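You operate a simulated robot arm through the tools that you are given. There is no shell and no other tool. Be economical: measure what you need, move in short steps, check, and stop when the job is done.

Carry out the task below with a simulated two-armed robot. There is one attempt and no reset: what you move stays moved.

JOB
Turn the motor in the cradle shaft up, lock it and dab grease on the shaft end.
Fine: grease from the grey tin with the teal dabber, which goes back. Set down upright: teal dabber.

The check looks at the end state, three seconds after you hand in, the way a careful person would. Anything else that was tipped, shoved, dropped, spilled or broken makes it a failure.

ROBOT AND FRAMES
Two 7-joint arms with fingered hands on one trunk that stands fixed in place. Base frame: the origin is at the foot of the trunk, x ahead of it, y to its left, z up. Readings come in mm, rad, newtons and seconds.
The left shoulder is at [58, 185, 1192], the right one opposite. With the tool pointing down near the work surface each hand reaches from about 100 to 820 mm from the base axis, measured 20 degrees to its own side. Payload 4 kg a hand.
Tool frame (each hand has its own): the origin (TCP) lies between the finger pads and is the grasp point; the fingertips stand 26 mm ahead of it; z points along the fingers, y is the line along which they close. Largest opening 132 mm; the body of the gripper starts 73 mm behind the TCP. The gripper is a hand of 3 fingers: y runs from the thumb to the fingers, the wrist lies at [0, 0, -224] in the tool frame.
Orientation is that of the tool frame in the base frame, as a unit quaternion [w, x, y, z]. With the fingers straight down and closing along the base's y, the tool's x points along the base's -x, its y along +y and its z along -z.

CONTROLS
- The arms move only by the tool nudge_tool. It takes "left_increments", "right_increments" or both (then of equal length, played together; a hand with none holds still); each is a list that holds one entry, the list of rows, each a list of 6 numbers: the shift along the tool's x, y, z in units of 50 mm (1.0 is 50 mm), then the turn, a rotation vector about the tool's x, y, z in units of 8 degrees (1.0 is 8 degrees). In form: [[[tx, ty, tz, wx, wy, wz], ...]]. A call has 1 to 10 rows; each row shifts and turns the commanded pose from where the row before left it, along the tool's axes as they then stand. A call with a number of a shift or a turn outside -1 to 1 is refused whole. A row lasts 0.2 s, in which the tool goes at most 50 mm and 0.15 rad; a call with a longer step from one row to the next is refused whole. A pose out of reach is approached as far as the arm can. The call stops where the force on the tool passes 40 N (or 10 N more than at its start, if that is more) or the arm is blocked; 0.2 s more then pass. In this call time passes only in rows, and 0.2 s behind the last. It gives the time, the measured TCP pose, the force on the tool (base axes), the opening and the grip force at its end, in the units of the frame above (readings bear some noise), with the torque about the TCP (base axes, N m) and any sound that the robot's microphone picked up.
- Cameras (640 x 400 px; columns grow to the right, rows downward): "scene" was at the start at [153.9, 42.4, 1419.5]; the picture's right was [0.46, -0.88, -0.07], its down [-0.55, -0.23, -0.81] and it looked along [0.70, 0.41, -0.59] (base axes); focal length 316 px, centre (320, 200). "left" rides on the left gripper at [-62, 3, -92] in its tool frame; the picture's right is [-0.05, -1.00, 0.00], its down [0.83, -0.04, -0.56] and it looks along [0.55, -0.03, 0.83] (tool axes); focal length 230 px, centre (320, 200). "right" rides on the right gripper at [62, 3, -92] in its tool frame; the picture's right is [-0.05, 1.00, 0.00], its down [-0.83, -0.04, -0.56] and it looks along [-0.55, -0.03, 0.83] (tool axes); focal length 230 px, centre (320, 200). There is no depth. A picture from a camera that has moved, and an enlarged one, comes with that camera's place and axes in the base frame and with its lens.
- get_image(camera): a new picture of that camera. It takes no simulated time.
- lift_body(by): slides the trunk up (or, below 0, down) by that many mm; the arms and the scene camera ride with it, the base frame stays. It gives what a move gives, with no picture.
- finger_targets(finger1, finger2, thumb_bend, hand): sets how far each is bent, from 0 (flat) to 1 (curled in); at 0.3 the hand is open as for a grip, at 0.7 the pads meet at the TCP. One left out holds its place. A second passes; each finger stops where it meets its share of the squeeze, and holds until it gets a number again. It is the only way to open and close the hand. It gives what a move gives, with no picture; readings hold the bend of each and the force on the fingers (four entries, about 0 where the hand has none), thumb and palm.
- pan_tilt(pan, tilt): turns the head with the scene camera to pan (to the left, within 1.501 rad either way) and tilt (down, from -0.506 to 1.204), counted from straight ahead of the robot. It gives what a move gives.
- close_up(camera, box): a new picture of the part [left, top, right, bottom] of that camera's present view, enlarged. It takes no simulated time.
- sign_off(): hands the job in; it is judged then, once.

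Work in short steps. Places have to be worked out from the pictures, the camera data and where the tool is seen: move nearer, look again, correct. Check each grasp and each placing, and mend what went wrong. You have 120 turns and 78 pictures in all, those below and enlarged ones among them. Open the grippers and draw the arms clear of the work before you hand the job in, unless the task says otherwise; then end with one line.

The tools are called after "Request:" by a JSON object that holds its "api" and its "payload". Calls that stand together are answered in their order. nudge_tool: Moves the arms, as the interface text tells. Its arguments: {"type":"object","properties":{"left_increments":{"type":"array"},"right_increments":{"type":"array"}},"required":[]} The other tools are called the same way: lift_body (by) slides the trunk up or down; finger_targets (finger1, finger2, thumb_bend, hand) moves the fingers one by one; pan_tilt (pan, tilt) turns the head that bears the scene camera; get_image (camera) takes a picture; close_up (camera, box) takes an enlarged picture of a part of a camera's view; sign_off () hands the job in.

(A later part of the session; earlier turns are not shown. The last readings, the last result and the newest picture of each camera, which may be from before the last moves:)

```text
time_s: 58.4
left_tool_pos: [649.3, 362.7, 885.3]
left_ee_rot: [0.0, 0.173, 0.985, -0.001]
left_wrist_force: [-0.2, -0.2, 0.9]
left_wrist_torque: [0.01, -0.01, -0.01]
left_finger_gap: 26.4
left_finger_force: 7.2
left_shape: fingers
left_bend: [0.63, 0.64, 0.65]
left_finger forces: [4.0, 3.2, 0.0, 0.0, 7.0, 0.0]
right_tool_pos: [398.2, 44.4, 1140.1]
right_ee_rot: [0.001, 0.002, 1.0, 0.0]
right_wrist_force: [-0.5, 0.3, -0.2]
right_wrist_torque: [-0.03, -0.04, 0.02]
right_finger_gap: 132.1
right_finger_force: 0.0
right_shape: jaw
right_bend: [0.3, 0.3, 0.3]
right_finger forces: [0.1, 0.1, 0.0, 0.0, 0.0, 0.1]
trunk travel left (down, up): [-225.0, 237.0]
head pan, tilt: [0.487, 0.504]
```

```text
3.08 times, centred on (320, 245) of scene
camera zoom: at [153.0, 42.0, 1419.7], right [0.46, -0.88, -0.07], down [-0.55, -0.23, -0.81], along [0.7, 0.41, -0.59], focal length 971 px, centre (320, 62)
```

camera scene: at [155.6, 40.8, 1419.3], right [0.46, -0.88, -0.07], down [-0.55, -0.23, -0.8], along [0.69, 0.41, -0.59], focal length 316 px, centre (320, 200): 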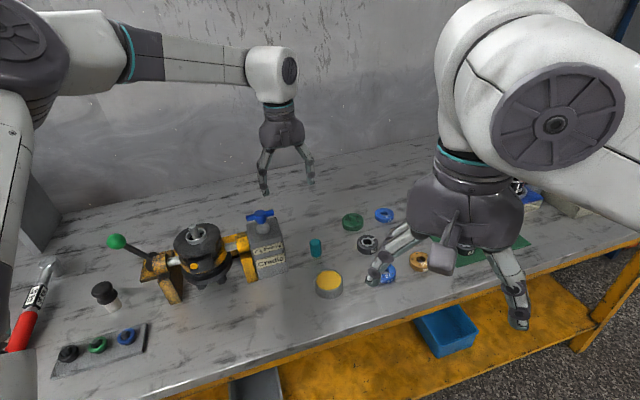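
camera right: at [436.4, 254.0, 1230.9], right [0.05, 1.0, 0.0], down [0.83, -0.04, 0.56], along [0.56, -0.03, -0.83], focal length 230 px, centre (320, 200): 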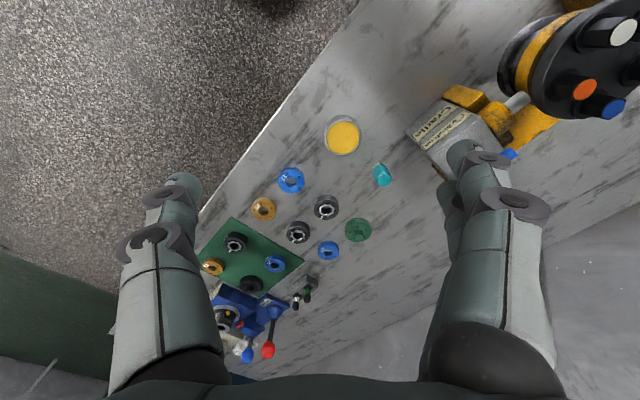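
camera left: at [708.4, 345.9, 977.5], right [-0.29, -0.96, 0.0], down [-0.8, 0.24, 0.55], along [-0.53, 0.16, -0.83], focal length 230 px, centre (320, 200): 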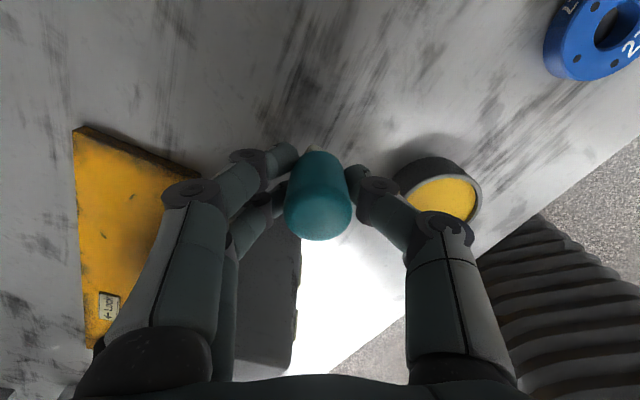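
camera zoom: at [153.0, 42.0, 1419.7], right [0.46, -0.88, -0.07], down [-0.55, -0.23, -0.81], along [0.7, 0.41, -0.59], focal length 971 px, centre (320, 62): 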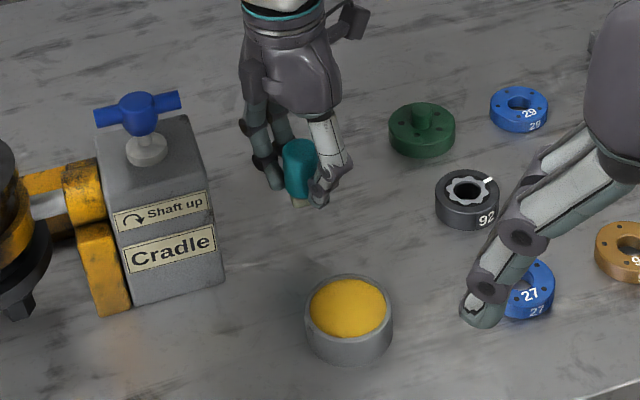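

The dabber is held firmly and upright. The tin is at about (573,280) with its grease near the rim; I'll move over it with the tip clear and look.

Request:
{"api": "nudge_tool", "payload": {"left_increments": [[[0, 0, -0.5, 0, 0, 0], [0.29, -0.69, 0, 0, 0, 0], [0.29, -0.69, 0, 0, 0, 0], [0.28, -0.7, 0, 0, 0, 0]]]}}

Request:
{"api": "get_image", "payload": {"camera": "left"}}

Request:
{"api": "close_up", "payload": {"camera": "scene", "box": [270, 200, 390, 310]}}

```text
time_s: 59.4
left_tool_pos: [573.7, 278.5, 910.8]
left_ee_rot: [0.002, 0.174, 0.985, -0.002]
left_wrist_force: [0.4, 0.3, -1.0]
left_wrist_torque: [0.0, 0.02, 0.01]
left_finger_gap: 26.3
left_finger_force: 7.2
left_shape: fingers
left_bend: [0.63, 0.64, 0.65]
left_finger forces: [3.9, 3.3, 0.0, 0.1, 7.0, 0.1]
right_tool_pos: [398.4, 43.5, 1139.0]
right_ee_rot: [0.0, 0.001, 1.0, 0.0]
right_wrist_force: [0.4, -0.5, 0.3]
right_wrist_torque: [0.02, 0.0, -0.01]
right_finger_gap: 131.8
right_finger_force: 0.0
right_shape: jaw
right_bend: [0.3, 0.3, 0.3]
right_finger forces: [0.0, 0.0, 0.0, 0.0, 0.0, 0.1]
trunk travel left (down, up): [-225.0, 237.0]
head pan, tilt: [0.487, 0.504]
```

```text
21 pictures are left
camera left: at [632.0, 261.6, 1002.8], right [-0.29, -0.96, 0.0], down [-0.8, 0.24, 0.55], along [-0.53, 0.16, -0.83], focal length 230 px, centre (320, 200)
```

left: 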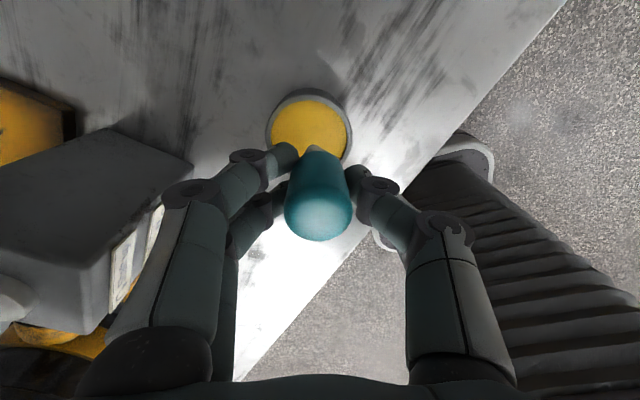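

```text
3.64 times, centred on (330, 255) of scene
camera zoom: at [153.1, 41.6, 1419.7], right [0.46, -0.88, -0.07], down [-0.55, -0.23, -0.81], along [0.7, 0.41, -0.59], focal length 1148 px, centre (284, 0)
```

zoom: 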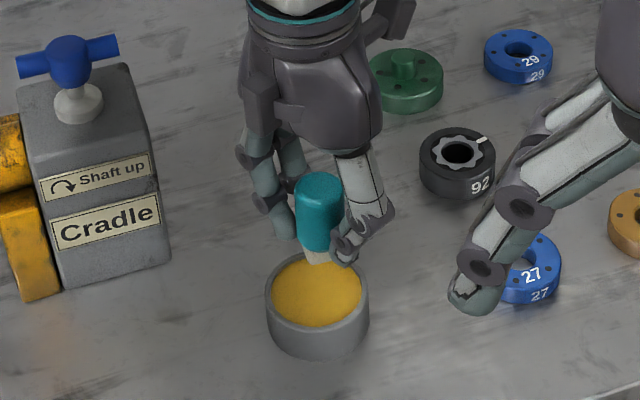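

The tin's centre works out at about (583,285) and the grease at z≈825–835. I'll correct and come down to just above it.

Request:
{"api": "nudge_tool", "payload": {"left_increments": [[[-0.13, 0.17, 0, 0, 0, 0], [0, 0, 0.3, 0, 0, 0], [0, 0, 0.3, 0, 0, 0]]]}}

Request:
{"api": "get_image", "payload": {"camera": "left"}}

Request:
{"api": "close_up", "payload": {"camera": "scene", "box": [290, 220, 370, 310]}}

```text
time_s: 60.2
left_tool_pos: [584.5, 286.4, 879.6]
left_ee_rot: [0.0, 0.174, 0.985, -0.001]
left_wrist_force: [0.1, -0.2, -0.7]
left_wrist_torque: [0.0, 0.04, -0.02]
left_finger_gap: 26.2
left_finger_force: 7.2
left_shape: fingers
left_bend: [0.63, 0.64, 0.65]
left_finger forces: [3.8, 3.3, 0.0, 0.1, 7.0, 0.0]
right_tool_pos: [401.3, 45.9, 1139.5]
right_ee_rot: [0.0, 0.002, 1.0, -0.001]
right_wrist_force: [0.4, 0.5, 0.0]
right_wrist_torque: [0.0, -0.03, 0.03]
right_finger_gap: 131.9
right_finger_force: 0.1
right_shape: jaw
right_bend: [0.3, 0.3, 0.3]
right_finger forces: [0.1, 0.0, 0.1, 0.1, 0.1, 0.0]
trunk travel left (down, up): [-225.0, 237.0]
head pan, tilt: [0.487, 0.504]
```

```text
19 pictures are left
camera left: at [642.8, 267.6, 972.5], right [-0.29, -0.96, 0.0], down [-0.8, 0.24, 0.55], along [-0.53, 0.16, -0.83], focal length 230 px, centre (320, 200)
```

left: 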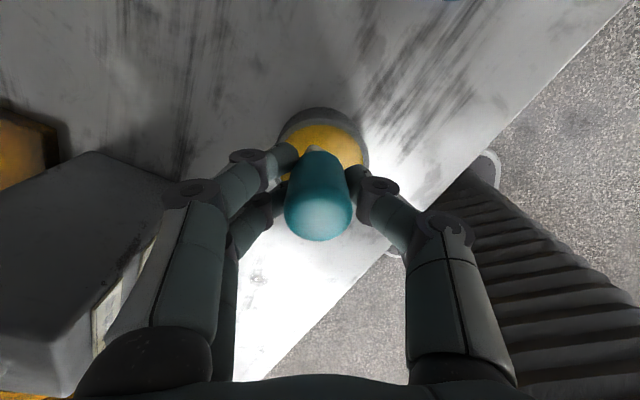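

```text
4.44 times, centred on (330, 265) of scene
camera zoom: at [154.6, 42.7, 1419.4], right [0.46, -0.88, -0.07], down [-0.55, -0.23, -0.8], along [0.7, 0.41, -0.59], focal length 1403 px, centre (276, -89)
```

zoom: 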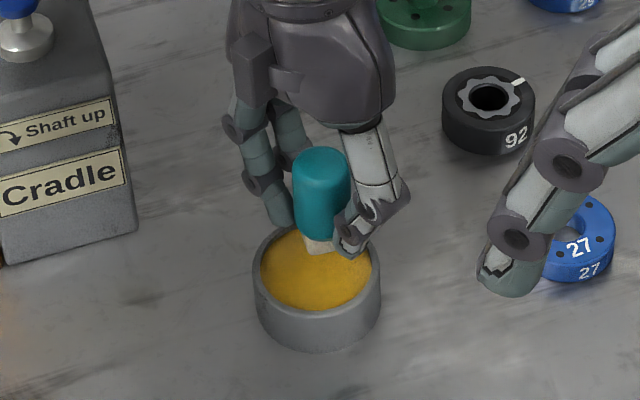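

Nearly centred; I'll shift 5 mm and lower slowly, watching the force.

Request:
{"api": "nudge_tool", "payload": {"left_increments": [[[-0.09, -0.03, 0, 0, 0, 0], [0, 0, 0.1, 0, 0, 0], [0, 0, 0.1, 0, 0, 0], [0, 0, 0.1, 0, 0, 0]]]}}

Request:
{"api": "close_up", "payload": {"camera": "scene", "box": [290, 220, 370, 310]}}

```text
time_s: 61.2
left_tool_pos: [587.7, 281.8, 865.3]
left_ee_rot: [0.001, 0.173, 0.985, -0.001]
left_wrist_force: [0.0, 0.1, 0.6]
left_wrist_torque: [-0.01, 0.01, -0.02]
left_finger_gap: 26.4
left_finger_force: 7.0
left_shape: fingers
left_bend: [0.63, 0.64, 0.65]
left_finger forces: [4.0, 3.4, 0.1, 0.0, 7.1, 0.0]
right_tool_pos: [399.3, 45.1, 1138.1]
right_ee_rot: [0.0, 0.002, 1.0, 0.0]
right_wrist_force: [0.8, 0.6, 0.1]
right_wrist_torque: [0.01, -0.01, -0.01]
right_finger_gap: 132.1
right_finger_force: 0.1
right_shape: jaw
right_bend: [0.3, 0.3, 0.3]
right_finger forces: [0.0, 0.0, 0.0, 0.0, 0.0, 0.1]
trunk travel left (down, up): [-225.0, 237.0]
head pan, tilt: [0.487, 0.504]
```

```text
4.44 times, centred on (330, 265) of scene
camera zoom: at [154.1, 42.4, 1419.5], right [0.46, -0.88, -0.07], down [-0.55, -0.23, -0.8], along [0.7, 0.41, -0.59], focal length 1403 px, centre (276, -89)
```

zoom: 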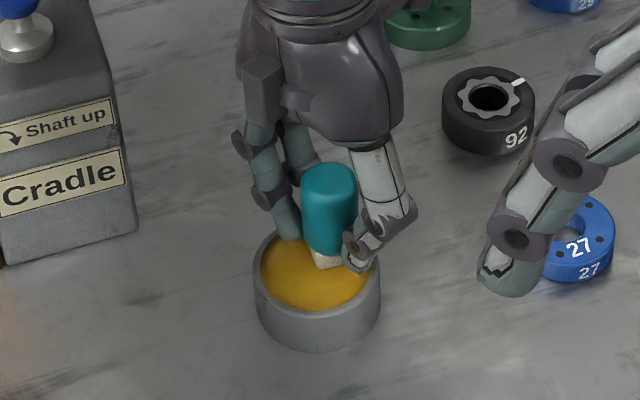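

The tip is close to the grease but right of centre with the thumb near the rim. I'll shift 7 mm to the image's left and keep lowering in 3 mm rows.

Request:
{"api": "nudge_tool", "payload": {"left_increments": [[[0.1, 0.09, 0, 0, 0, 0], [0, 0, 0.07, 0, 0, 0], [0, 0, 0.07, 0, 0, 0], [0, 0, 0.07, 0, 0, 0]]]}}

Request:
{"api": "close_up", "payload": {"camera": "scene", "box": [290, 220, 370, 310]}}

```text
time_s: 62.2
left_tool_pos: [583.6, 286.8, 856.9]
left_ee_rot: [0.002, 0.174, 0.985, -0.002]
left_wrist_force: [0.6, 1.0, 3.6]
left_wrist_torque: [0.02, -0.01, -0.01]
left_finger_gap: 20.0
left_finger_force: 5.1
left_shape: fingers
left_bend: [0.65, 0.66, 0.67]
left_finger forces: [3.6, 2.0, 0.0, 0.1, 5.2, 0.1]
right_tool_pos: [399.0, 43.8, 1138.6]
right_ee_rot: [0.0, 0.003, 1.0, -0.001]
right_wrist_force: [-0.2, 0.0, 0.1]
right_wrist_torque: [0.0, -0.03, 0.01]
right_finger_gap: 131.7
right_finger_force: 0.0
right_shape: jaw
right_bend: [0.3, 0.3, 0.3]
right_finger forces: [0.1, 0.0, 0.0, 0.0, 0.0, 0.1]
trunk travel left (down, up): [-225.0, 237.0]
head pan, tilt: [0.487, 0.504]
```

```text
4.44 times, centred on (330, 265) of scene
camera zoom: at [152.8, 42.0, 1419.7], right [0.46, -0.88, -0.07], down [-0.55, -0.23, -0.81], along [0.7, 0.41, -0.59], focal length 1403 px, centre (276, -89)
```

zoom: 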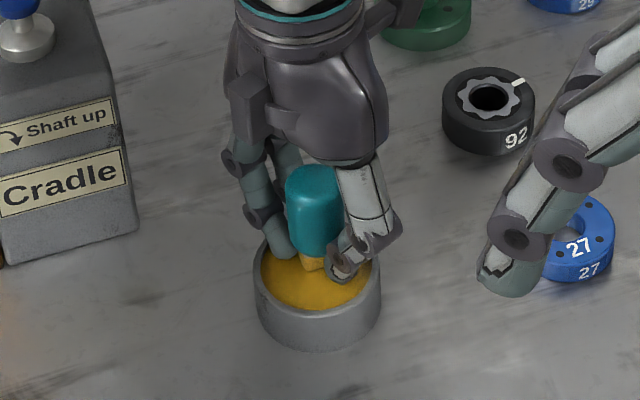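

The tip has turned yellow – greased – but the gap fell to 20 mm, so the dabber may have shifted in the grip. I'll lift and check.

Request:
{"api": "nudge_tool", "payload": {"left_increments": [[[0, 0, -0.2, 0, 0, 0], [0, 0, -0.5, 0, 0, 0], [0, 0, -0.5, 0, 0, 0]]]}}

Request:
{"api": "get_image", "payload": {"camera": "left"}}

Request:
{"api": "close_up", "payload": {"camera": "scene", "box": [290, 200, 370, 300]}}

```text
time_s: 63.0
left_tool_pos: [584.7, 289.0, 915.7]
left_ee_rot: [0.001, 0.174, 0.985, -0.001]
left_wrist_force: [0.7, 0.2, 0.1]
left_wrist_torque: [0.02, 0.0, 0.02]
left_finger_gap: 20.0
left_finger_force: 5.2
left_shape: fingers
left_bend: [0.65, 0.66, 0.67]
left_finger forces: [2.9, 2.2, 0.0, 0.0, 4.3, 0.0]
right_tool_pos: [397.8, 45.2, 1139.1]
right_ee_rot: [0.001, 0.002, 1.0, 0.0]
right_wrist_force: [0.5, 0.2, 0.1]
right_wrist_torque: [0.0, -0.01, -0.01]
right_finger_gap: 131.9
right_finger_force: 0.0
right_shape: jaw
right_bend: [0.3, 0.3, 0.3]
right_finger forces: [0.0, 0.0, 0.0, 0.1, 0.1, 0.1]
trunk travel left (down, up): [-225.0, 237.0]
head pan, tilt: [0.487, 0.504]
```

```text
15 pictures are left
camera left: at [642.5, 272.0, 1008.3], right [-0.29, -0.96, 0.0], down [-0.8, 0.24, 0.55], along [-0.53, 0.16, -0.83], focal length 230 px, centre (320, 200)
```

left: 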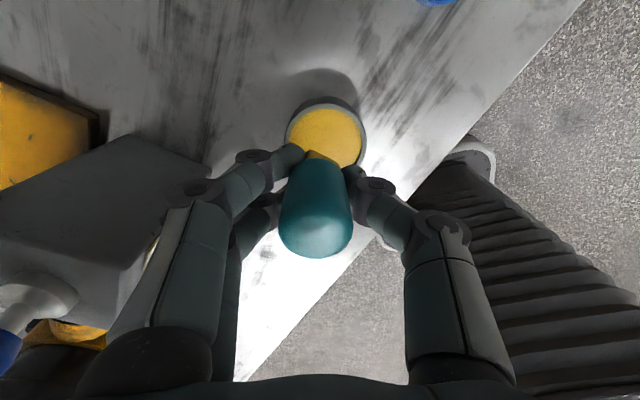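

```text
4.00 times, centred on (330, 250) of scene
camera zoom: at [153.7, 42.2, 1419.6], right [0.46, -0.88, -0.07], down [-0.55, -0.23, -0.81], along [0.7, 0.41, -0.59], focal length 1262 px, centre (280, 0)
```

zoom: 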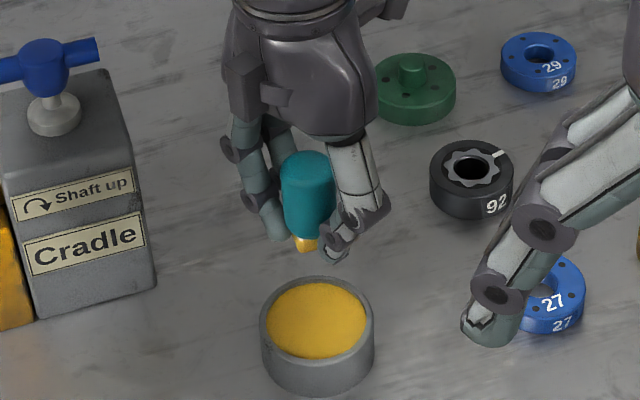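

The tip carries grease, but it slid up in the grip until it's about flush with my fingertips. I'll stand it on the grease again, loosen slightly, raise the hand and regrip higher on the body.

Request:
{"api": "nudge_tool", "payload": {"left_increments": [[[-0.05, -0.066, 0.3, 0, 0, 0], [0, 0, 0.4, 0, 0, 0], [0, 0, 0.3, 0, 0, 0], [0, 0, 0.14, 0, 0, 0]]]}}

Request:
{"api": "finger_targets", "payload": {"hand": "left", "finger1": 0.64, "finger2": 0.64, "thumb_bend": 0.65}}

```text
time_s: 64.0
left_tool_pos: [584.6, 284.1, 858.1]
left_ee_rot: [0.001, 0.174, 0.985, -0.001]
left_wrist_force: [0.5, -0.3, 0.0]
left_wrist_torque: [0.0, -0.01, 0.0]
left_finger_gap: 19.7
left_finger_force: 4.9
left_shape: fingers
left_bend: [0.65, 0.66, 0.67]
left_finger forces: [3.1, 2.0, 0.1, 0.1, 4.3, 0.0]
right_tool_pos: [399.7, 44.6, 1138.3]
right_ee_rot: [0.0, 0.002, 1.0, 0.0]
right_wrist_force: [0.0, 0.0, -0.9]
right_wrist_torque: [0.0, 0.02, 0.01]
right_finger_gap: 131.8
right_finger_force: 0.0
right_shape: jaw
right_bend: [0.3, 0.3, 0.3]
right_finger forces: [0.0, 0.1, 0.1, 0.0, 0.0, 0.0]
trunk travel left (down, up): [-225.0, 237.0]
head pan, tilt: [0.487, 0.504]
```

```text
time_s: 65.0
left_tool_pos: [585.1, 284.3, 858.7]
left_ee_rot: [0.0, 0.174, 0.985, -0.001]
left_wrist_force: [0.0, 0.7, -0.4]
left_wrist_torque: [-0.01, 0.0, 0.0]
left_finger_gap: 22.9
left_finger_force: 2.3
left_shape: fingers
left_bend: [0.64, 0.64, 0.65]
left_finger forces: [1.2, 0.7, 0.0, 0.0, 0.7, 0.0]
right_tool_pos: [400.6, 45.5, 1138.1]
right_ee_rot: [0.0, 0.001, 1.0, 0.0]
right_wrist_force: [-0.6, 0.5, -0.3]
right_wrist_torque: [0.0, -0.01, -0.01]
right_finger_gap: 131.9
right_finger_force: 0.1
right_shape: jaw
right_bend: [0.3, 0.3, 0.3]
right_finger forces: [0.1, 0.0, 0.1, 0.0, 0.1, 0.0]
trunk travel left (down, up): [-225.0, 237.0]
head pan, tilt: [0.487, 0.504]
```

Nearly loose now. I'll raise 4 mm, loosen a touch more, and look.

Request:
{"api": "nudge_tool", "payload": {"left_increments": [[[0, 0, -0.08, 0, 0, 0]]]}}

Request:
{"api": "finger_targets", "payload": {"hand": "left", "finger1": 0.61, "finger2": 0.61, "thumb_bend": 0.62}}

Request:
{"api": "close_up", "payload": {"camera": "scene", "box": [290, 220, 370, 310]}}

```text
time_s: 65.4
left_tool_pos: [584.3, 283.2, 862.6]
left_ee_rot: [0.001, 0.174, 0.985, -0.001]
left_wrist_force: [0.0, -0.3, -1.4]
left_wrist_torque: [0.03, 0.0, -0.02]
left_finger_gap: 22.7
left_finger_force: 1.1
left_shape: fingers
left_bend: [0.64, 0.64, 0.65]
left_finger forces: [1.2, 0.9, 0.0, 0.0, 0.7, 0.1]
right_tool_pos: [399.2, 43.9, 1138.3]
right_ee_rot: [0.0, 0.001, 1.0, 0.0]
right_wrist_force: [-0.3, -0.3, 0.5]
right_wrist_torque: [-0.01, -0.01, 0.01]
right_finger_gap: 131.9
right_finger_force: 0.1
right_shape: jaw
right_bend: [0.3, 0.3, 0.3]
right_finger forces: [0.0, 0.0, 0.0, 0.0, 0.0, 0.1]
trunk travel left (down, up): [-225.0, 237.0]
head pan, tilt: [0.487, 0.504]
```

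```text
time_s: 66.4
left_tool_pos: [584.1, 283.3, 862.6]
left_ee_rot: [0.0, 0.174, 0.985, 0.0]
left_wrist_force: [-1.1, 0.3, 0.4]
left_wrist_torque: [0.01, 0.03, 0.0]
left_finger_gap: 29.9
left_finger_force: 0.3
left_shape: fingers
left_bend: [0.61, 0.61, 0.62]
left_finger forces: [0.1, 0.1, 0.0, 0.0, 0.0, 0.1]
right_tool_pos: [398.5, 45.4, 1138.9]
right_ee_rot: [0.001, 0.001, 1.0, 0.0]
right_wrist_force: [-0.4, 0.2, 0.6]
right_wrist_torque: [0.01, -0.01, 0.01]
right_finger_gap: 131.7
right_finger_force: 0.1
right_shape: jaw
right_bend: [0.3, 0.3, 0.3]
right_finger forces: [0.0, 0.0, 0.0, 0.0, 0.0, 0.0]
trunk travel left (down, up): [-225.0, 237.0]
head pan, tilt: [0.487, 0.504]
```

```text
4.44 times, centred on (330, 265) of scene
camera zoom: at [154.0, 42.3, 1419.5], right [0.46, -0.88, -0.07], down [-0.55, -0.23, -0.81], along [0.7, 0.41, -0.59], focal length 1403 px, centre (276, -89)
```

zoom: 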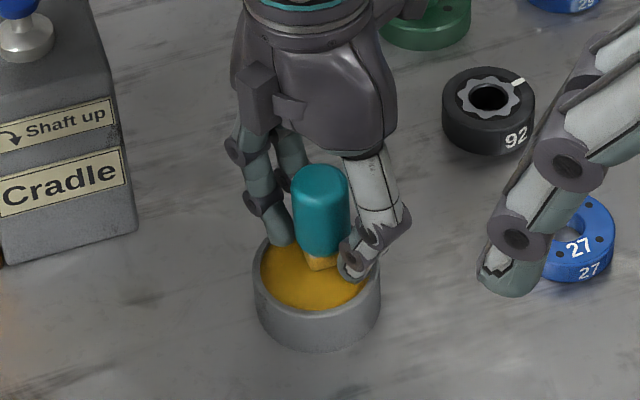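

The dabber is standing free on the grease. I'll raise a further 4 mm and close again.

Request:
{"api": "nudge_tool", "payload": {"left_increments": [[[0, 0, -0.08, 0, 0, 0]]]}}

Request:
{"api": "finger_targets", "payload": {"hand": "left", "finger1": 0.7, "finger2": 0.7, "thumb_bend": 0.7}}

Request:
{"api": "nudge_tool", "payload": {"left_increments": [[[0, 0, -0.3, 0, 0, 0], [0, 0, -0.9, 0, 0, 0], [0, 0, -0.9, 0, 0, 0], [0, 0, -0.9, 0, 0, 0]]]}}

Request:
{"api": "get_image", "payload": {"camera": "left"}}

```text
time_s: 66.8
left_tool_pos: [582.4, 284.1, 866.1]
left_ee_rot: [0.001, 0.173, 0.985, -0.001]
left_wrist_force: [0.2, 0.6, -0.2]
left_wrist_torque: [-0.02, 0.01, 0.0]
left_finger_gap: 29.8
left_finger_force: 0.0
left_shape: fingers
left_bend: [0.61, 0.61, 0.62]
left_finger forces: [0.0, 0.0, 0.1, 0.0, 0.0, 0.0]
right_tool_pos: [399.3, 44.3, 1138.5]
right_ee_rot: [0.0, 0.001, 1.0, 0.0]
right_wrist_force: [-0.7, -0.6, 0.5]
right_wrist_torque: [0.0, 0.0, 0.0]
right_finger_gap: 132.1
right_finger_force: 0.0
right_shape: jaw
right_bend: [0.3, 0.3, 0.3]
right_finger forces: [0.0, 0.0, 0.0, 0.0, 0.0, 0.0]
trunk travel left (down, up): [-225.0, 237.0]
head pan, tilt: [0.487, 0.504]
```

```text
time_s: 67.8
left_tool_pos: [585.0, 284.8, 866.6]
left_ee_rot: [0.001, 0.173, 0.985, -0.001]
left_wrist_force: [-0.4, 0.0, 0.8]
left_wrist_torque: [0.01, -0.01, -0.02]
left_finger_gap: 24.7
left_finger_force: 8.7
left_shape: fingers
left_bend: [0.64, 0.64, 0.66]
left_finger forces: [4.6, 4.4, 0.0, 0.0, 9.6, 0.0]
right_tool_pos: [399.8, 44.5, 1138.3]
right_ee_rot: [0.0, 0.002, 1.0, 0.0]
right_wrist_force: [-0.6, 0.3, 1.0]
right_wrist_torque: [0.0, 0.01, -0.03]
right_finger_gap: 131.7
right_finger_force: 0.1
right_shape: jaw
right_bend: [0.3, 0.3, 0.3]
right_finger forces: [0.0, 0.0, 0.1, 0.1, 0.1, 0.0]
trunk travel left (down, up): [-225.0, 237.0]
head pan, tilt: [0.487, 0.504]
```

```text
time_s: 68.8
left_tool_pos: [584.0, 282.7, 1016.7]
left_ee_rot: [0.001, 0.174, 0.985, -0.001]
left_wrist_force: [1.1, -0.5, 0.5]
left_wrist_torque: [0.03, 0.02, 0.03]
left_finger_gap: 24.6
left_finger_force: 8.9
left_shape: fingers
left_bend: [0.64, 0.64, 0.66]
left_finger forces: [4.7, 4.4, 0.0, 0.0, 9.5, 0.1]
right_tool_pos: [397.4, 43.6, 1139.1]
right_ee_rot: [0.0, 0.001, 1.0, -0.001]
right_wrist_force: [-1.5, 0.4, 0.0]
right_wrist_torque: [0.0, -0.01, 0.05]
right_finger_gap: 131.9
right_finger_force: 0.1
right_shape: jaw
right_bend: [0.3, 0.3, 0.3]
right_finger forces: [0.0, 0.1, 0.1, 0.1, 0.0, 0.0]
trunk travel left (down, up): [-225.0, 237.0]
head pan, tilt: [0.487, 0.504]
```

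```text
12 pictures are left
camera left: at [643.1, 264.9, 1109.3], right [-0.29, -0.96, 0.0], down [-0.8, 0.24, 0.55], along [-0.53, 0.16, -0.83], focal length 230 px, centre (320, 200)
```

left: 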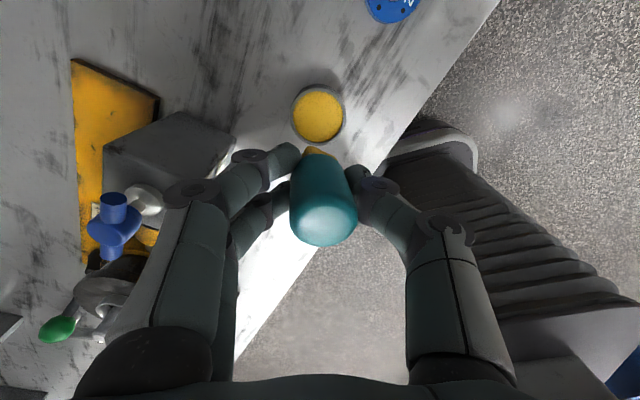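

Regripped with the greased tip protruding. Now I'll rise and travel to above the motor shaft at about (475,553).

Request:
{"api": "nudge_tool", "payload": {"left_increments": [[[0, 0, -0.6, 0, 0, 0], [0, 0, -0.6, 0, 0, 0], [0.557, 0.62, 0, 0, 0, 0], [0.557, 0.62, 0, 0, 0, 0], [0.557, 0.62, 0, 0, 0, 0], [0.557, 0.62, 0, 0, 0, 0], [0.557, 0.62, 0, 0, 0, 0], [0.557, 0.62, 0, 0, 0, 0], [0.557, 0.62, 0, 0, 0, 0]]]}}

Request:
{"api": "get_image", "payload": {"camera": "left"}}

Request:
{"api": "close_up", "payload": {"camera": "scene", "box": [150, 150, 260, 280]}}

```text
time_s: 70.8
left_tool_pos: [474.3, 557.2, 1072.6]
left_ee_rot: [0.001, 0.174, 0.985, -0.001]
left_wrist_force: [0.2, 0.7, -0.7]
left_wrist_torque: [-0.01, -0.04, -0.01]
left_finger_gap: 24.7
left_finger_force: 8.8
left_shape: fingers
left_bend: [0.64, 0.64, 0.66]
left_finger forces: [4.7, 4.5, 0.1, 0.1, 9.3, 0.0]
right_tool_pos: [399.1, 46.8, 1139.1]
right_ee_rot: [0.001, 0.002, 1.0, 0.0]
right_wrist_force: [-0.3, 0.2, 0.1]
right_wrist_torque: [-0.02, 0.02, -0.01]
right_finger_gap: 132.0
right_finger_force: 0.0
right_shape: jaw
right_bend: [0.3, 0.3, 0.3]
right_finger forces: [0.0, 0.0, 0.0, 0.1, 0.0, 0.0]
trunk travel left (down, up): [-225.0, 237.0]
head pan, tilt: [0.487, 0.504]
```

```text
11 pictures are left
camera left: at [533.6, 540.8, 1165.5], right [-0.29, -0.96, 0.0], down [-0.8, 0.25, 0.55], along [-0.53, 0.16, -0.83], focal length 230 px, centre (320, 200)
```

left: 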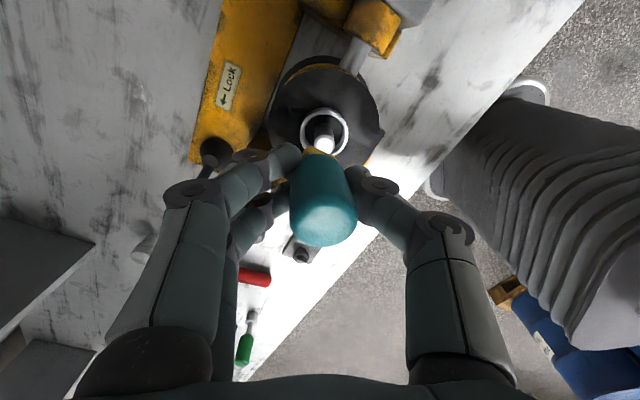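

```text
3.08 times, centred on (205, 215) of scene
camera zoom: at [153.1, 43.9, 1419.6], right [0.46, -0.88, -0.07], down [-0.55, -0.23, -0.81], along [0.7, 0.41, -0.59], focal length 971 px, centre (674, 154)
```

zoom: 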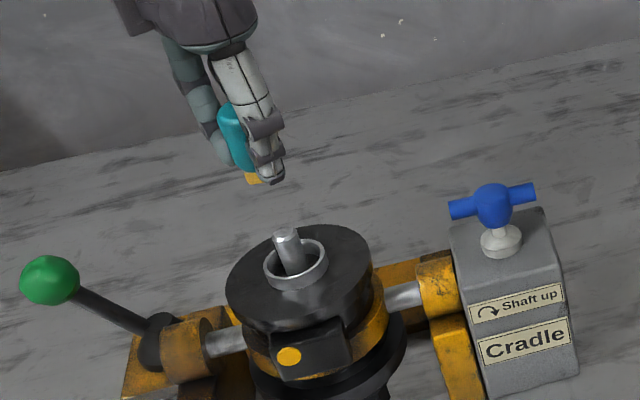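

The tip hangs about 37 mm under the TCP (z≈1036); the shaft end is near (475,553,994–998). I'll correct by 4 mm and lower 30 mm.

Request:
{"api": "nudge_tool", "payload": {"left_increments": [[[-0.05, -0.07, 0.2, 0, 0, 0], [0, 0, 0.2, 0, 0, 0], [0, 0, 0.16, 0, 0, 0]]]}}

Request:
{"api": "close_up", "payload": {"camera": "left", "box": [260, 80, 400, 220]}}

Request:
{"api": "close_up", "payload": {"camera": "scene", "box": [170, 180, 250, 250]}}

```text
time_s: 71.6
left_tool_pos: [477.3, 550.9, 1046.2]
left_ee_rot: [0.0, 0.174, 0.985, -0.001]
left_wrist_force: [-0.1, 1.0, -0.9]
left_wrist_torque: [0.02, 0.05, 0.0]
left_finger_gap: 24.5
left_finger_force: 8.6
left_shape: fingers
left_bend: [0.64, 0.64, 0.66]
left_finger forces: [4.7, 4.5, 0.0, 0.0, 9.3, 0.0]
right_tool_pos: [399.7, 44.5, 1139.1]
right_ee_rot: [0.0, 0.002, 1.0, 0.0]
right_wrist_force: [0.0, 0.4, -0.1]
right_wrist_torque: [0.02, 0.03, 0.0]
right_finger_gap: 131.9
right_finger_force: 0.1
right_shape: jaw
right_bend: [0.3, 0.3, 0.3]
right_finger forces: [0.0, 0.0, 0.1, 0.0, 0.0, 0.1]
trunk travel left (down, up): [-225.0, 237.0]
head pan, tilt: [0.487, 0.504]
```

```text
2.86 times, centred on (330, 150) of left
camera zoom: at [536.2, 534.1, 1138.4], right [-0.29, -0.96, 0.0], down [-0.8, 0.24, 0.55], along [-0.53, 0.16, -0.83], focal length 657 px, centre (291, 343)
```

zoom: 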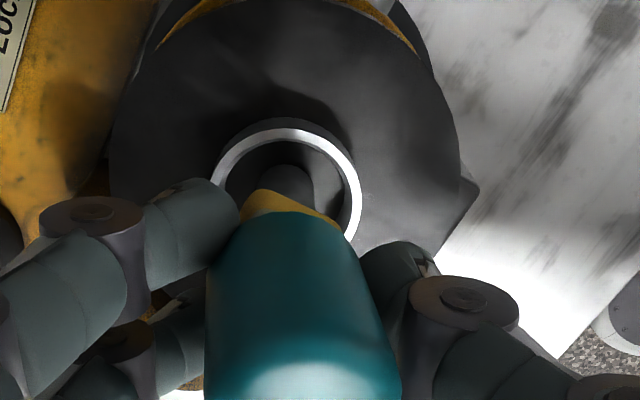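

```text
5.71 times, centred on (210, 215) of scene
camera zoom: at [154.2, 42.3, 1419.5], right [0.46, -0.88, -0.07], down [-0.55, -0.23, -0.8], along [0.7, 0.41, -0.59], focal length 1804 px, centre (949, 114)
```

zoom: 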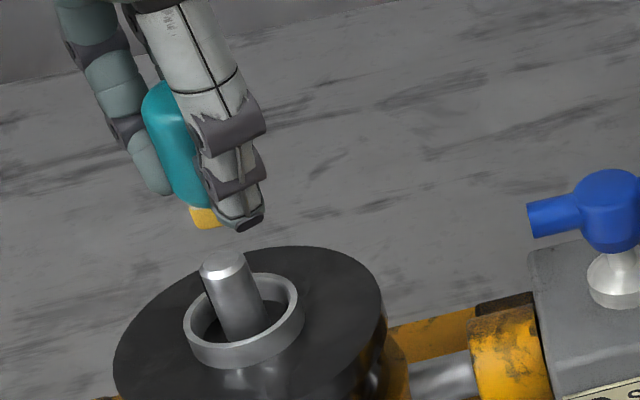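

From both views the tip is right above the shaft end, about 15–20 mm up. I'll lower 12 mm, then feel for contact in small rows.

Request:
{"api": "nudge_tool", "payload": {"left_increments": [[[0, 0, 0.12, 0, 0, 0], [0, 0, 0.12, 0, 0, 0]]]}}

Request:
{"api": "nudge_tool", "payload": {"left_increments": [[[0, 0, 0.04, 0, 0, 0], [0, 0, 0.03, 0, 0, 0]]]}}

Request:
{"api": "close_up", "payload": {"camera": "scene", "box": [170, 180, 250, 250]}}

```text
time_s: 72.2
left_tool_pos: [476.3, 551.5, 1033.6]
left_ee_rot: [0.001, 0.174, 0.985, -0.001]
left_wrist_force: [-0.3, 0.0, 0.0]
left_wrist_torque: [-0.01, 0.02, 0.01]
left_finger_gap: 24.8
left_finger_force: 9.4
left_shape: fingers
left_bend: [0.64, 0.64, 0.66]
left_finger forces: [4.6, 4.5, 0.0, 0.0, 9.3, 0.0]
right_tool_pos: [398.9, 45.6, 1138.0]
right_ee_rot: [0.0, 0.002, 1.0, 0.0]
right_wrist_force: [0.2, 0.2, -0.2]
right_wrist_torque: [0.01, -0.03, -0.01]
right_finger_gap: 131.6
right_finger_force: 0.1
right_shape: jaw
right_bend: [0.3, 0.3, 0.3]
right_finger forces: [0.0, 0.0, 0.0, 0.0, 0.1, 0.1]
trunk travel left (down, up): [-225.0, 237.0]
head pan, tilt: [0.487, 0.504]
```

```text
time_s: 72.8
left_tool_pos: [476.4, 551.1, 1031.3]
left_ee_rot: [0.001, 0.175, 0.985, -0.001]
left_wrist_force: [0.5, 0.0, -0.5]
left_wrist_torque: [0.01, 0.02, 0.01]
left_finger_gap: 24.9
left_finger_force: 9.3
left_shape: fingers
left_bend: [0.64, 0.64, 0.66]
left_finger forces: [4.7, 4.5, 0.0, 0.0, 9.3, 0.0]
right_tool_pos: [399.5, 44.7, 1139.1]
right_ee_rot: [-0.001, 0.002, 1.0, 0.0]
right_wrist_force: [0.7, 0.0, 0.1]
right_wrist_torque: [0.0, 0.03, 0.01]
right_finger_gap: 131.9
right_finger_force: 0.1
right_shape: jaw
right_bend: [0.3, 0.3, 0.3]
right_finger forces: [0.0, 0.1, 0.0, 0.1, 0.1, 0.1]
trunk travel left (down, up): [-225.0, 237.0]
head pan, tilt: [0.487, 0.504]
```

```text
5.71 times, centred on (210, 215) of scene
camera zoom: at [153.9, 42.5, 1419.5], right [0.46, -0.88, -0.07], down [-0.55, -0.23, -0.8], along [0.7, 0.41, -0.59], focal length 1804 px, centre (949, 114)
```

zoom: 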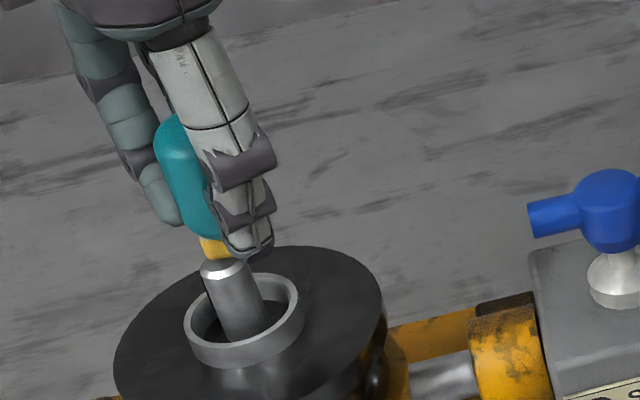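

Just above the end. I'll lower in 1.5 mm rows.

Request:
{"api": "nudge_tool", "payload": {"left_increments": [[[0, 0, 0.03, 0, 0, 0], [0, 0, 0.03, 0, 0, 0]]]}}

```text
time_s: 73.4
left_tool_pos: [476.8, 550.5, 1028.9]
left_ee_rot: [0.001, 0.174, 0.985, -0.001]
left_wrist_force: [-0.4, 0.3, 0.4]
left_wrist_torque: [0.03, 0.0, 0.0]
left_finger_gap: 24.7
left_finger_force: 10.3
left_shape: fingers
left_bend: [0.64, 0.64, 0.66]
left_finger forces: [4.8, 4.6, 0.0, 0.0, 9.4, 0.1]
right_tool_pos: [399.2, 44.1, 1139.0]
right_ee_rot: [0.001, 0.001, 1.0, 0.0]
right_wrist_force: [-0.1, -0.3, 0.0]
right_wrist_torque: [-0.02, -0.02, 0.0]
right_finger_gap: 131.6
right_finger_force: 0.1
right_shape: jaw
right_bend: [0.3, 0.3, 0.3]
right_finger forces: [0.0, 0.1, 0.1, 0.0, 0.0, 0.1]
trunk travel left (down, up): [-225.0, 237.0]
head pan, tilt: [0.487, 0.504]
```

No contact yet; continuing gently.

Request:
{"api": "nudge_tool", "payload": {"left_increments": [[[0, 0, 0.03, 0, 0, 0], [0, 0, 0.03, 0, 0, 0]]]}}

```text
time_s: 74.0
left_tool_pos: [478.1, 550.5, 1026.3]
left_ee_rot: [0.003, 0.173, 0.985, -0.001]
left_wrist_force: [0.6, -0.7, 6.3]
left_wrist_torque: [-0.01, 0.0, 0.03]
left_finger_gap: 24.2
left_finger_force: 9.9
left_shape: fingers
left_bend: [0.64, 0.65, 0.66]
left_finger forces: [5.1, 4.7, 0.0, 0.1, 10.3, 0.0]
right_tool_pos: [399.2, 44.4, 1139.6]
right_ee_rot: [-0.001, 0.002, 1.0, 0.0]
right_wrist_force: [0.2, 0.2, 0.3]
right_wrist_torque: [-0.03, -0.01, 0.02]
right_finger_gap: 131.8
right_finger_force: 0.0
right_shape: jaw
right_bend: [0.3, 0.3, 0.3]
right_finger forces: [0.1, 0.1, 0.1, 0.0, 0.1, 0.0]
trunk travel left (down, up): [-225.0, 237.0]
head pan, tilt: [0.487, 0.504]
```

Contact: 6 N on the shaft end. I'll lift off 30 mm and check that grease was left on it.

Request:
{"api": "nudge_tool", "payload": {"left_increments": [[[0, 0, -0.1, 0, 0, 0], [0, 0, -0.7, 0, 0, 0], [0, 0, -0.7, 0, 0, 0]]]}}

Request:
{"api": "close_up", "payload": {"camera": "scene", "box": [150, 160, 250, 250]}}

```text
time_s: 74.8
left_tool_pos: [476.6, 550.6, 1100.9]
left_ee_rot: [0.001, 0.174, 0.985, -0.001]
left_wrist_force: [0.7, 0.4, -0.9]
left_wrist_torque: [0.01, -0.02, 0.01]
left_finger_gap: 24.3
left_finger_force: 10.1
left_shape: fingers
left_bend: [0.64, 0.65, 0.66]
left_finger forces: [5.1, 5.0, 0.1, 0.0, 9.8, 0.1]
right_tool_pos: [398.2, 43.8, 1138.7]
right_ee_rot: [0.001, 0.002, 1.0, 0.0]
right_wrist_force: [0.0, -0.1, 0.4]
right_wrist_torque: [-0.02, 0.01, 0.04]
right_finger_gap: 131.9
right_finger_force: 0.1
right_shape: jaw
right_bend: [0.3, 0.3, 0.3]
right_finger forces: [0.0, 0.1, 0.0, 0.0, 0.0, 0.1]
trunk travel left (down, up): [-225.0, 237.0]
head pan, tilt: [0.487, 0.504]
```

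```text
4.44 times, centred on (200, 205) of scene
camera zoom: at [153.6, 41.8, 1419.6], right [0.46, -0.88, -0.07], down [-0.55, -0.23, -0.81], along [0.7, 0.41, -0.59], focal length 1403 px, centre (853, 178)
```

zoom: 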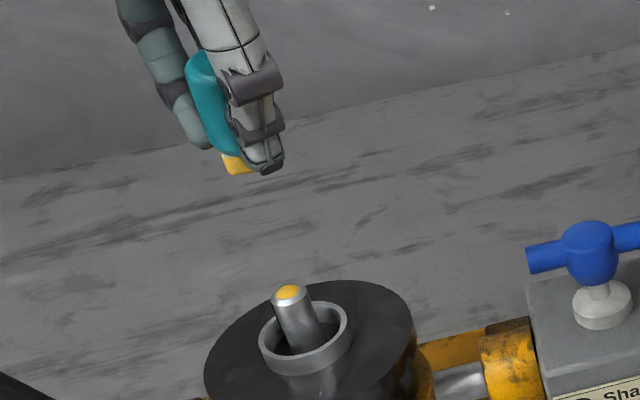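

Grease sits on the shaft end. Now back to the dabber's place at (650,362), staying high over the cradle and then lowering.

Request:
{"api": "nudge_tool", "payload": {"left_increments": [[[-0.757, -0.392, 0, 0, 0, 0], [-0.757, -0.392, 0, 0, 0, 0], [-0.757, -0.392, 0, 0, 0, 0], [-0.757, -0.392, 0, 0, 0, 0], [-0.757, -0.392, 0, 0, 0, 0], [-0.757, -0.392, 0, 0, 0, 0], [0, 0, 0.9, 0, 0, 0], [0, 0, 0.9, 0, 0, 0], [0, 0, 0.9, 0, 0, 0], [0, 0, 0.9, 0, 0, 0]]]}}

Request:
{"api": "get_image", "payload": {"camera": "left"}}

```text
time_s: 77.0
left_tool_pos: [650.7, 360.2, 921.4]
left_ee_rot: [0.001, 0.173, 0.985, -0.001]
left_wrist_force: [1.0, -0.1, 0.7]
left_wrist_torque: [-0.01, 0.0, 0.04]
left_finger_gap: 24.1
left_finger_force: 9.6
left_shape: fingers
left_bend: [0.64, 0.65, 0.66]
left_finger forces: [5.0, 4.9, 0.0, 0.1, 9.1, 0.1]
right_tool_pos: [399.6, 45.6, 1137.8]
right_ee_rot: [-0.001, 0.002, 1.0, 0.0]
right_wrist_force: [-0.4, 0.4, -1.2]
right_wrist_torque: [-0.02, 0.04, -0.01]
right_finger_gap: 131.8
right_finger_force: 0.0
right_shape: jaw
right_bend: [0.3, 0.3, 0.3]
right_finger forces: [0.0, 0.0, 0.0, 0.1, 0.1, 0.0]
trunk travel left (down, up): [-225.0, 237.0]
head pan, tilt: [0.487, 0.504]
```

```text
5 pictures are left
camera left: at [708.4, 343.4, 1012.1], right [-0.29, -0.96, 0.0], down [-0.8, 0.24, 0.55], along [-0.53, 0.16, -0.83], focal length 230 px, centre (320, 200)
```

left: 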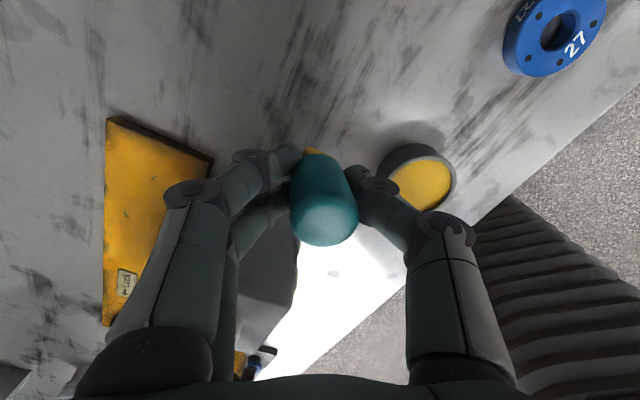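

The dabber leans roughly 3–5° in the grip. I'll tip the tool by 3° to compensate and lower to just above the table.

Request:
{"api": "nudge_tool", "payload": {"left_increments": [[[0, 0, 0.4, 0.4, 0, 0], [0, 0.03, 0.5, 0, 0, 0], [0, 0, 0.5, 0, 0, 0]]]}}

Request:
{"api": "nudge_tool", "payload": {"left_increments": [[[0, 0, 0.04, 0, 0, 0], [0, 0, 0.04, 0, 0, 0]]]}}

```text
time_s: 77.8
left_tool_pos: [648.3, 360.1, 850.5]
left_ee_rot: [-0.004, 0.173, 0.984, -0.029]
left_wrist_force: [0.1, 0.3, 0.0]
left_wrist_torque: [0.03, 0.01, 0.03]
left_finger_gap: 24.1
left_finger_force: 9.7
left_shape: fingers
left_bend: [0.64, 0.65, 0.66]
left_finger forces: [5.0, 4.8, 0.0, 0.0, 9.1, 0.0]
right_tool_pos: [399.2, 45.2, 1139.0]
right_ee_rot: [0.0, 0.002, 1.0, 0.0]
right_wrist_force: [-0.2, 0.5, -0.2]
right_wrist_torque: [-0.03, 0.02, 0.03]
right_finger_gap: 131.8
right_finger_force: 0.0
right_shape: jaw
right_bend: [0.3, 0.3, 0.3]
right_finger forces: [0.1, 0.1, 0.0, 0.0, 0.0, 0.0]
trunk travel left (down, up): [-225.0, 237.0]
head pan, tilt: [0.487, 0.504]
```

```text
time_s: 78.4
left_tool_pos: [650.3, 359.5, 847.1]
left_ee_rot: [-0.004, 0.174, 0.984, -0.029]
left_wrist_force: [0.5, 0.5, -0.2]
left_wrist_torque: [0.01, 0.01, 0.0]
left_finger_gap: 24.1
left_finger_force: 9.3
left_shape: fingers
left_bend: [0.64, 0.65, 0.66]
left_finger forces: [5.0, 4.9, 0.0, 0.0, 9.0, 0.0]
right_tool_pos: [399.3, 44.3, 1139.6]
right_ee_rot: [0.0, 0.002, 1.0, 0.0]
right_wrist_force: [0.2, 0.3, -0.1]
right_wrist_torque: [-0.01, -0.01, 0.02]
right_finger_gap: 132.0
right_finger_force: 0.1
right_shape: jaw
right_bend: [0.3, 0.3, 0.3]
right_finger forces: [0.0, 0.0, 0.0, 0.0, 0.0, 0.1]
trunk travel left (down, up): [-225.0, 237.0]
head pan, tilt: [0.487, 0.504]
```

No contact yet; continuing in 2 mm rows.

Request:
{"api": "nudge_tool", "payload": {"left_increments": [[[0, 0, 0.03, 0, 0, 0], [0, 0, 0.03, 0, 0, 0]]]}}

```text
time_s: 79.0
left_tool_pos: [649.6, 360.9, 844.7]
left_ee_rot: [-0.004, 0.173, 0.984, -0.028]
left_wrist_force: [-1.3, -1.0, -0.8]
left_wrist_torque: [0.02, -0.05, -0.01]
left_finger_gap: 24.0
left_finger_force: 9.4
left_shape: fingers
left_bend: [0.64, 0.65, 0.66]
left_finger forces: [5.0, 4.9, 0.0, 0.1, 9.1, 0.0]
right_tool_pos: [398.4, 44.6, 1137.8]
right_ee_rot: [0.0, 0.002, 1.0, 0.0]
right_wrist_force: [-0.7, 0.8, 0.3]
right_wrist_torque: [-0.01, 0.03, -0.03]
right_finger_gap: 132.1
right_finger_force: 0.1
right_shape: jaw
right_bend: [0.3, 0.3, 0.3]
right_finger forces: [0.0, 0.0, 0.1, 0.0, 0.1, 0.1]
trunk travel left (down, up): [-225.0, 237.0]
head pan, tilt: [0.487, 0.504]
```

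Still free; a little lower.

Request:
{"api": "nudge_tool", "payload": {"left_increments": [[[0, 0, 0.03, 0, 0, 0], [0, 0, 0.02, 0, 0, 0]]]}}

```text
time_s: 79.6
left_tool_pos: [649.4, 360.9, 842.0]
left_ee_rot: [-0.004, 0.173, 0.984, -0.028]
left_wrist_force: [-0.5, 0.7, -0.1]
left_wrist_torque: [0.01, -0.05, -0.01]
left_finger_gap: 24.0
left_finger_force: 9.6
left_shape: fingers
left_bend: [0.64, 0.65, 0.66]
left_finger forces: [5.0, 4.8, 0.1, 0.0, 9.2, 0.1]
right_tool_pos: [399.1, 45.7, 1139.0]
right_ee_rot: [-0.001, 0.002, 1.0, 0.0]
right_wrist_force: [-0.2, 0.2, -0.1]
right_wrist_torque: [-0.01, -0.02, 0.0]
right_finger_gap: 131.9
right_finger_force: 0.1
right_shape: jaw
right_bend: [0.3, 0.3, 0.3]
right_finger forces: [0.1, 0.1, 0.1, 0.0, 0.0, 0.1]
trunk travel left (down, up): [-225.0, 237.0]
head pan, tilt: [0.487, 0.504]
```

Still no contact. I'll look once to see the gap under the tip.

Request:
{"api": "close_up", "payload": {"camera": "scene", "box": [280, 200, 360, 270]}}

```text
5.71 times, centred on (320, 235) of scene
camera zoom: at [154.1, 42.4, 1419.5], right [0.46, -0.88, -0.07], down [-0.55, -0.23, -0.8], along [0.7, 0.41, -0.59], focal length 1804 px, centre (320, 0)
```

zoom: 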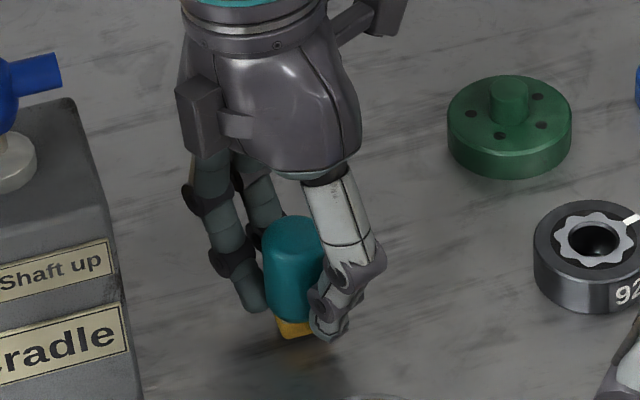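

The tip is only a few millimetres off the table. Lowering on.

Request:
{"api": "nudge_tool", "payload": {"left_increments": [[[0, 0, 0.03, 0, 0, 0], [0, 0, 0.03, 0, 0, 0]]]}}

```text
time_s: 80.2
left_tool_pos: [649.9, 360.4, 839.1]
left_ee_rot: [-0.004, 0.174, 0.984, -0.029]
left_wrist_force: [-0.5, -0.1, -0.1]
left_wrist_torque: [0.0, 0.01, 0.01]
left_finger_gap: 24.1
left_finger_force: 9.4
left_shape: fingers
left_bend: [0.64, 0.65, 0.66]
left_finger forces: [5.0, 4.8, 0.0, 0.0, 9.1, 0.1]
right_tool_pos: [399.9, 44.4, 1138.1]
right_ee_rot: [0.0, 0.002, 1.0, -0.001]
right_wrist_force: [-0.6, 0.3, 0.6]
right_wrist_torque: [-0.02, 0.01, -0.02]
right_finger_gap: 131.8
right_finger_force: 0.1
right_shape: jaw
right_bend: [0.3, 0.3, 0.3]
right_finger forces: [0.0, 0.0, 0.1, 0.0, 0.1, 0.1]
trunk travel left (down, up): [-225.0, 237.0]
head pan, tilt: [0.487, 0.504]
```

Still nothing; another 2.5 mm.

Request:
{"api": "nudge_tool", "payload": {"left_increments": [[[0, 0, 0.025, 0, 0, 0], [0, 0, 0.025, 0, 0, 0]]]}}

```text
time_s: 80.8
left_tool_pos: [648.5, 360.6, 837.8]
left_ee_rot: [-0.003, 0.174, 0.984, -0.028]
left_wrist_force: [-0.1, 0.8, 4.7]
left_wrist_torque: [-0.07, 0.02, 0.0]
left_finger_gap: 23.7
left_finger_force: 10.4
left_shape: fingers
left_bend: [0.65, 0.65, 0.67]
left_finger forces: [5.3, 5.3, 0.0, 0.1, 9.3, 0.1]
right_tool_pos: [398.7, 45.3, 1138.8]
right_ee_rot: [0.0, 0.002, 1.0, 0.0]
right_wrist_force: [1.0, -0.5, 0.3]
right_wrist_torque: [-0.01, -0.02, 0.0]
right_finger_gap: 131.7
right_finger_force: 0.1
right_shape: jaw
right_bend: [0.3, 0.3, 0.3]
right_finger forces: [0.1, 0.1, 0.0, 0.0, 0.1, 0.1]
trunk travel left (down, up): [-225.0, 237.0]
head pan, tilt: [0.487, 0.504]
```

Contact with the table. I'll loosen slightly first, then open.

Request:
{"api": "finger_targets", "payload": {"hand": "left", "finger1": 0.61, "finger2": 0.61, "thumb_bend": 0.63}}

Request:
{"api": "finger_targets", "payload": {"hand": "left", "finger1": 0.44, "finger2": 0.44, "thumb_bend": 0.45}}

Request:
{"api": "get_image", "payload": {"camera": "left"}}

```text
time_s: 81.8
left_tool_pos: [649.6, 360.6, 837.1]
left_ee_rot: [-0.005, 0.174, 0.984, -0.028]
left_wrist_force: [-0.8, 0.0, -0.1]
left_wrist_torque: [-0.01, 0.01, 0.01]
left_finger_gap: 28.7
left_finger_force: 0.4
left_shape: fingers
left_bend: [0.61, 0.61, 0.63]
left_finger forces: [0.0, 0.0, 0.1, 0.1, 0.1, 0.1]
right_tool_pos: [398.8, 44.7, 1138.1]
right_ee_rot: [0.001, 0.001, 1.0, 0.0]
right_wrist_force: [-0.4, 0.7, 0.0]
right_wrist_torque: [-0.01, 0.01, 0.04]
right_finger_gap: 131.9
right_finger_force: 0.0
right_shape: jaw
right_bend: [0.3, 0.3, 0.3]
right_finger forces: [0.0, 0.0, 0.1, 0.0, 0.0, 0.0]
trunk travel left (down, up): [-225.0, 237.0]
head pan, tilt: [0.487, 0.504]
```

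```text
time_s: 82.8
left_tool_pos: [649.7, 359.2, 836.3]
left_ee_rot: [-0.003, 0.174, 0.984, -0.029]
left_wrist_force: [-0.3, 0.3, 0.9]
left_wrist_torque: [0.0, -0.02, 0.01]
left_finger_gap: 85.7
left_finger_force: 0.1
left_shape: fingers
left_bend: [0.44, 0.44, 0.45]
left_finger forces: [0.0, 0.1, 0.0, 0.1, 0.0, 0.1]
right_tool_pos: [399.9, 44.2, 1139.8]
right_ee_rot: [0.0, 0.001, 1.0, 0.0]
right_wrist_force: [0.2, -0.6, 0.9]
right_wrist_torque: [-0.01, 0.0, -0.01]
right_finger_gap: 132.2
right_finger_force: 0.0
right_shape: jaw
right_bend: [0.3, 0.3, 0.3]
right_finger forces: [0.1, 0.0, 0.1, 0.0, 0.1, 0.0]
trunk travel left (down, up): [-225.0, 237.0]
head pan, tilt: [0.487, 0.504]
```

```text
3 pictures are left
camera left: at [709.8, 348.2, 928.0], right [-0.29, -0.95, 0.06], down [-0.79, 0.27, 0.56], along [-0.55, 0.12, -0.83], focal length 230 px, centre (320, 200)
```

left: 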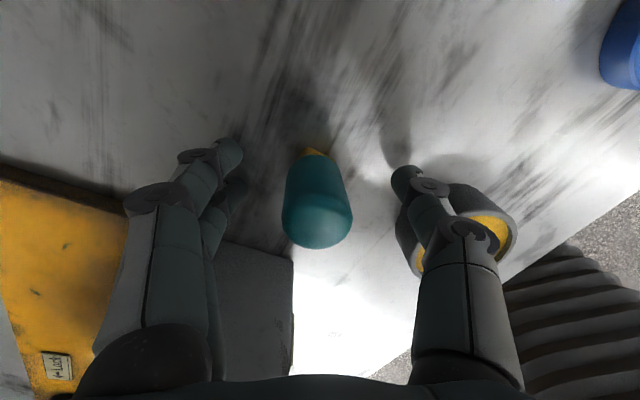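

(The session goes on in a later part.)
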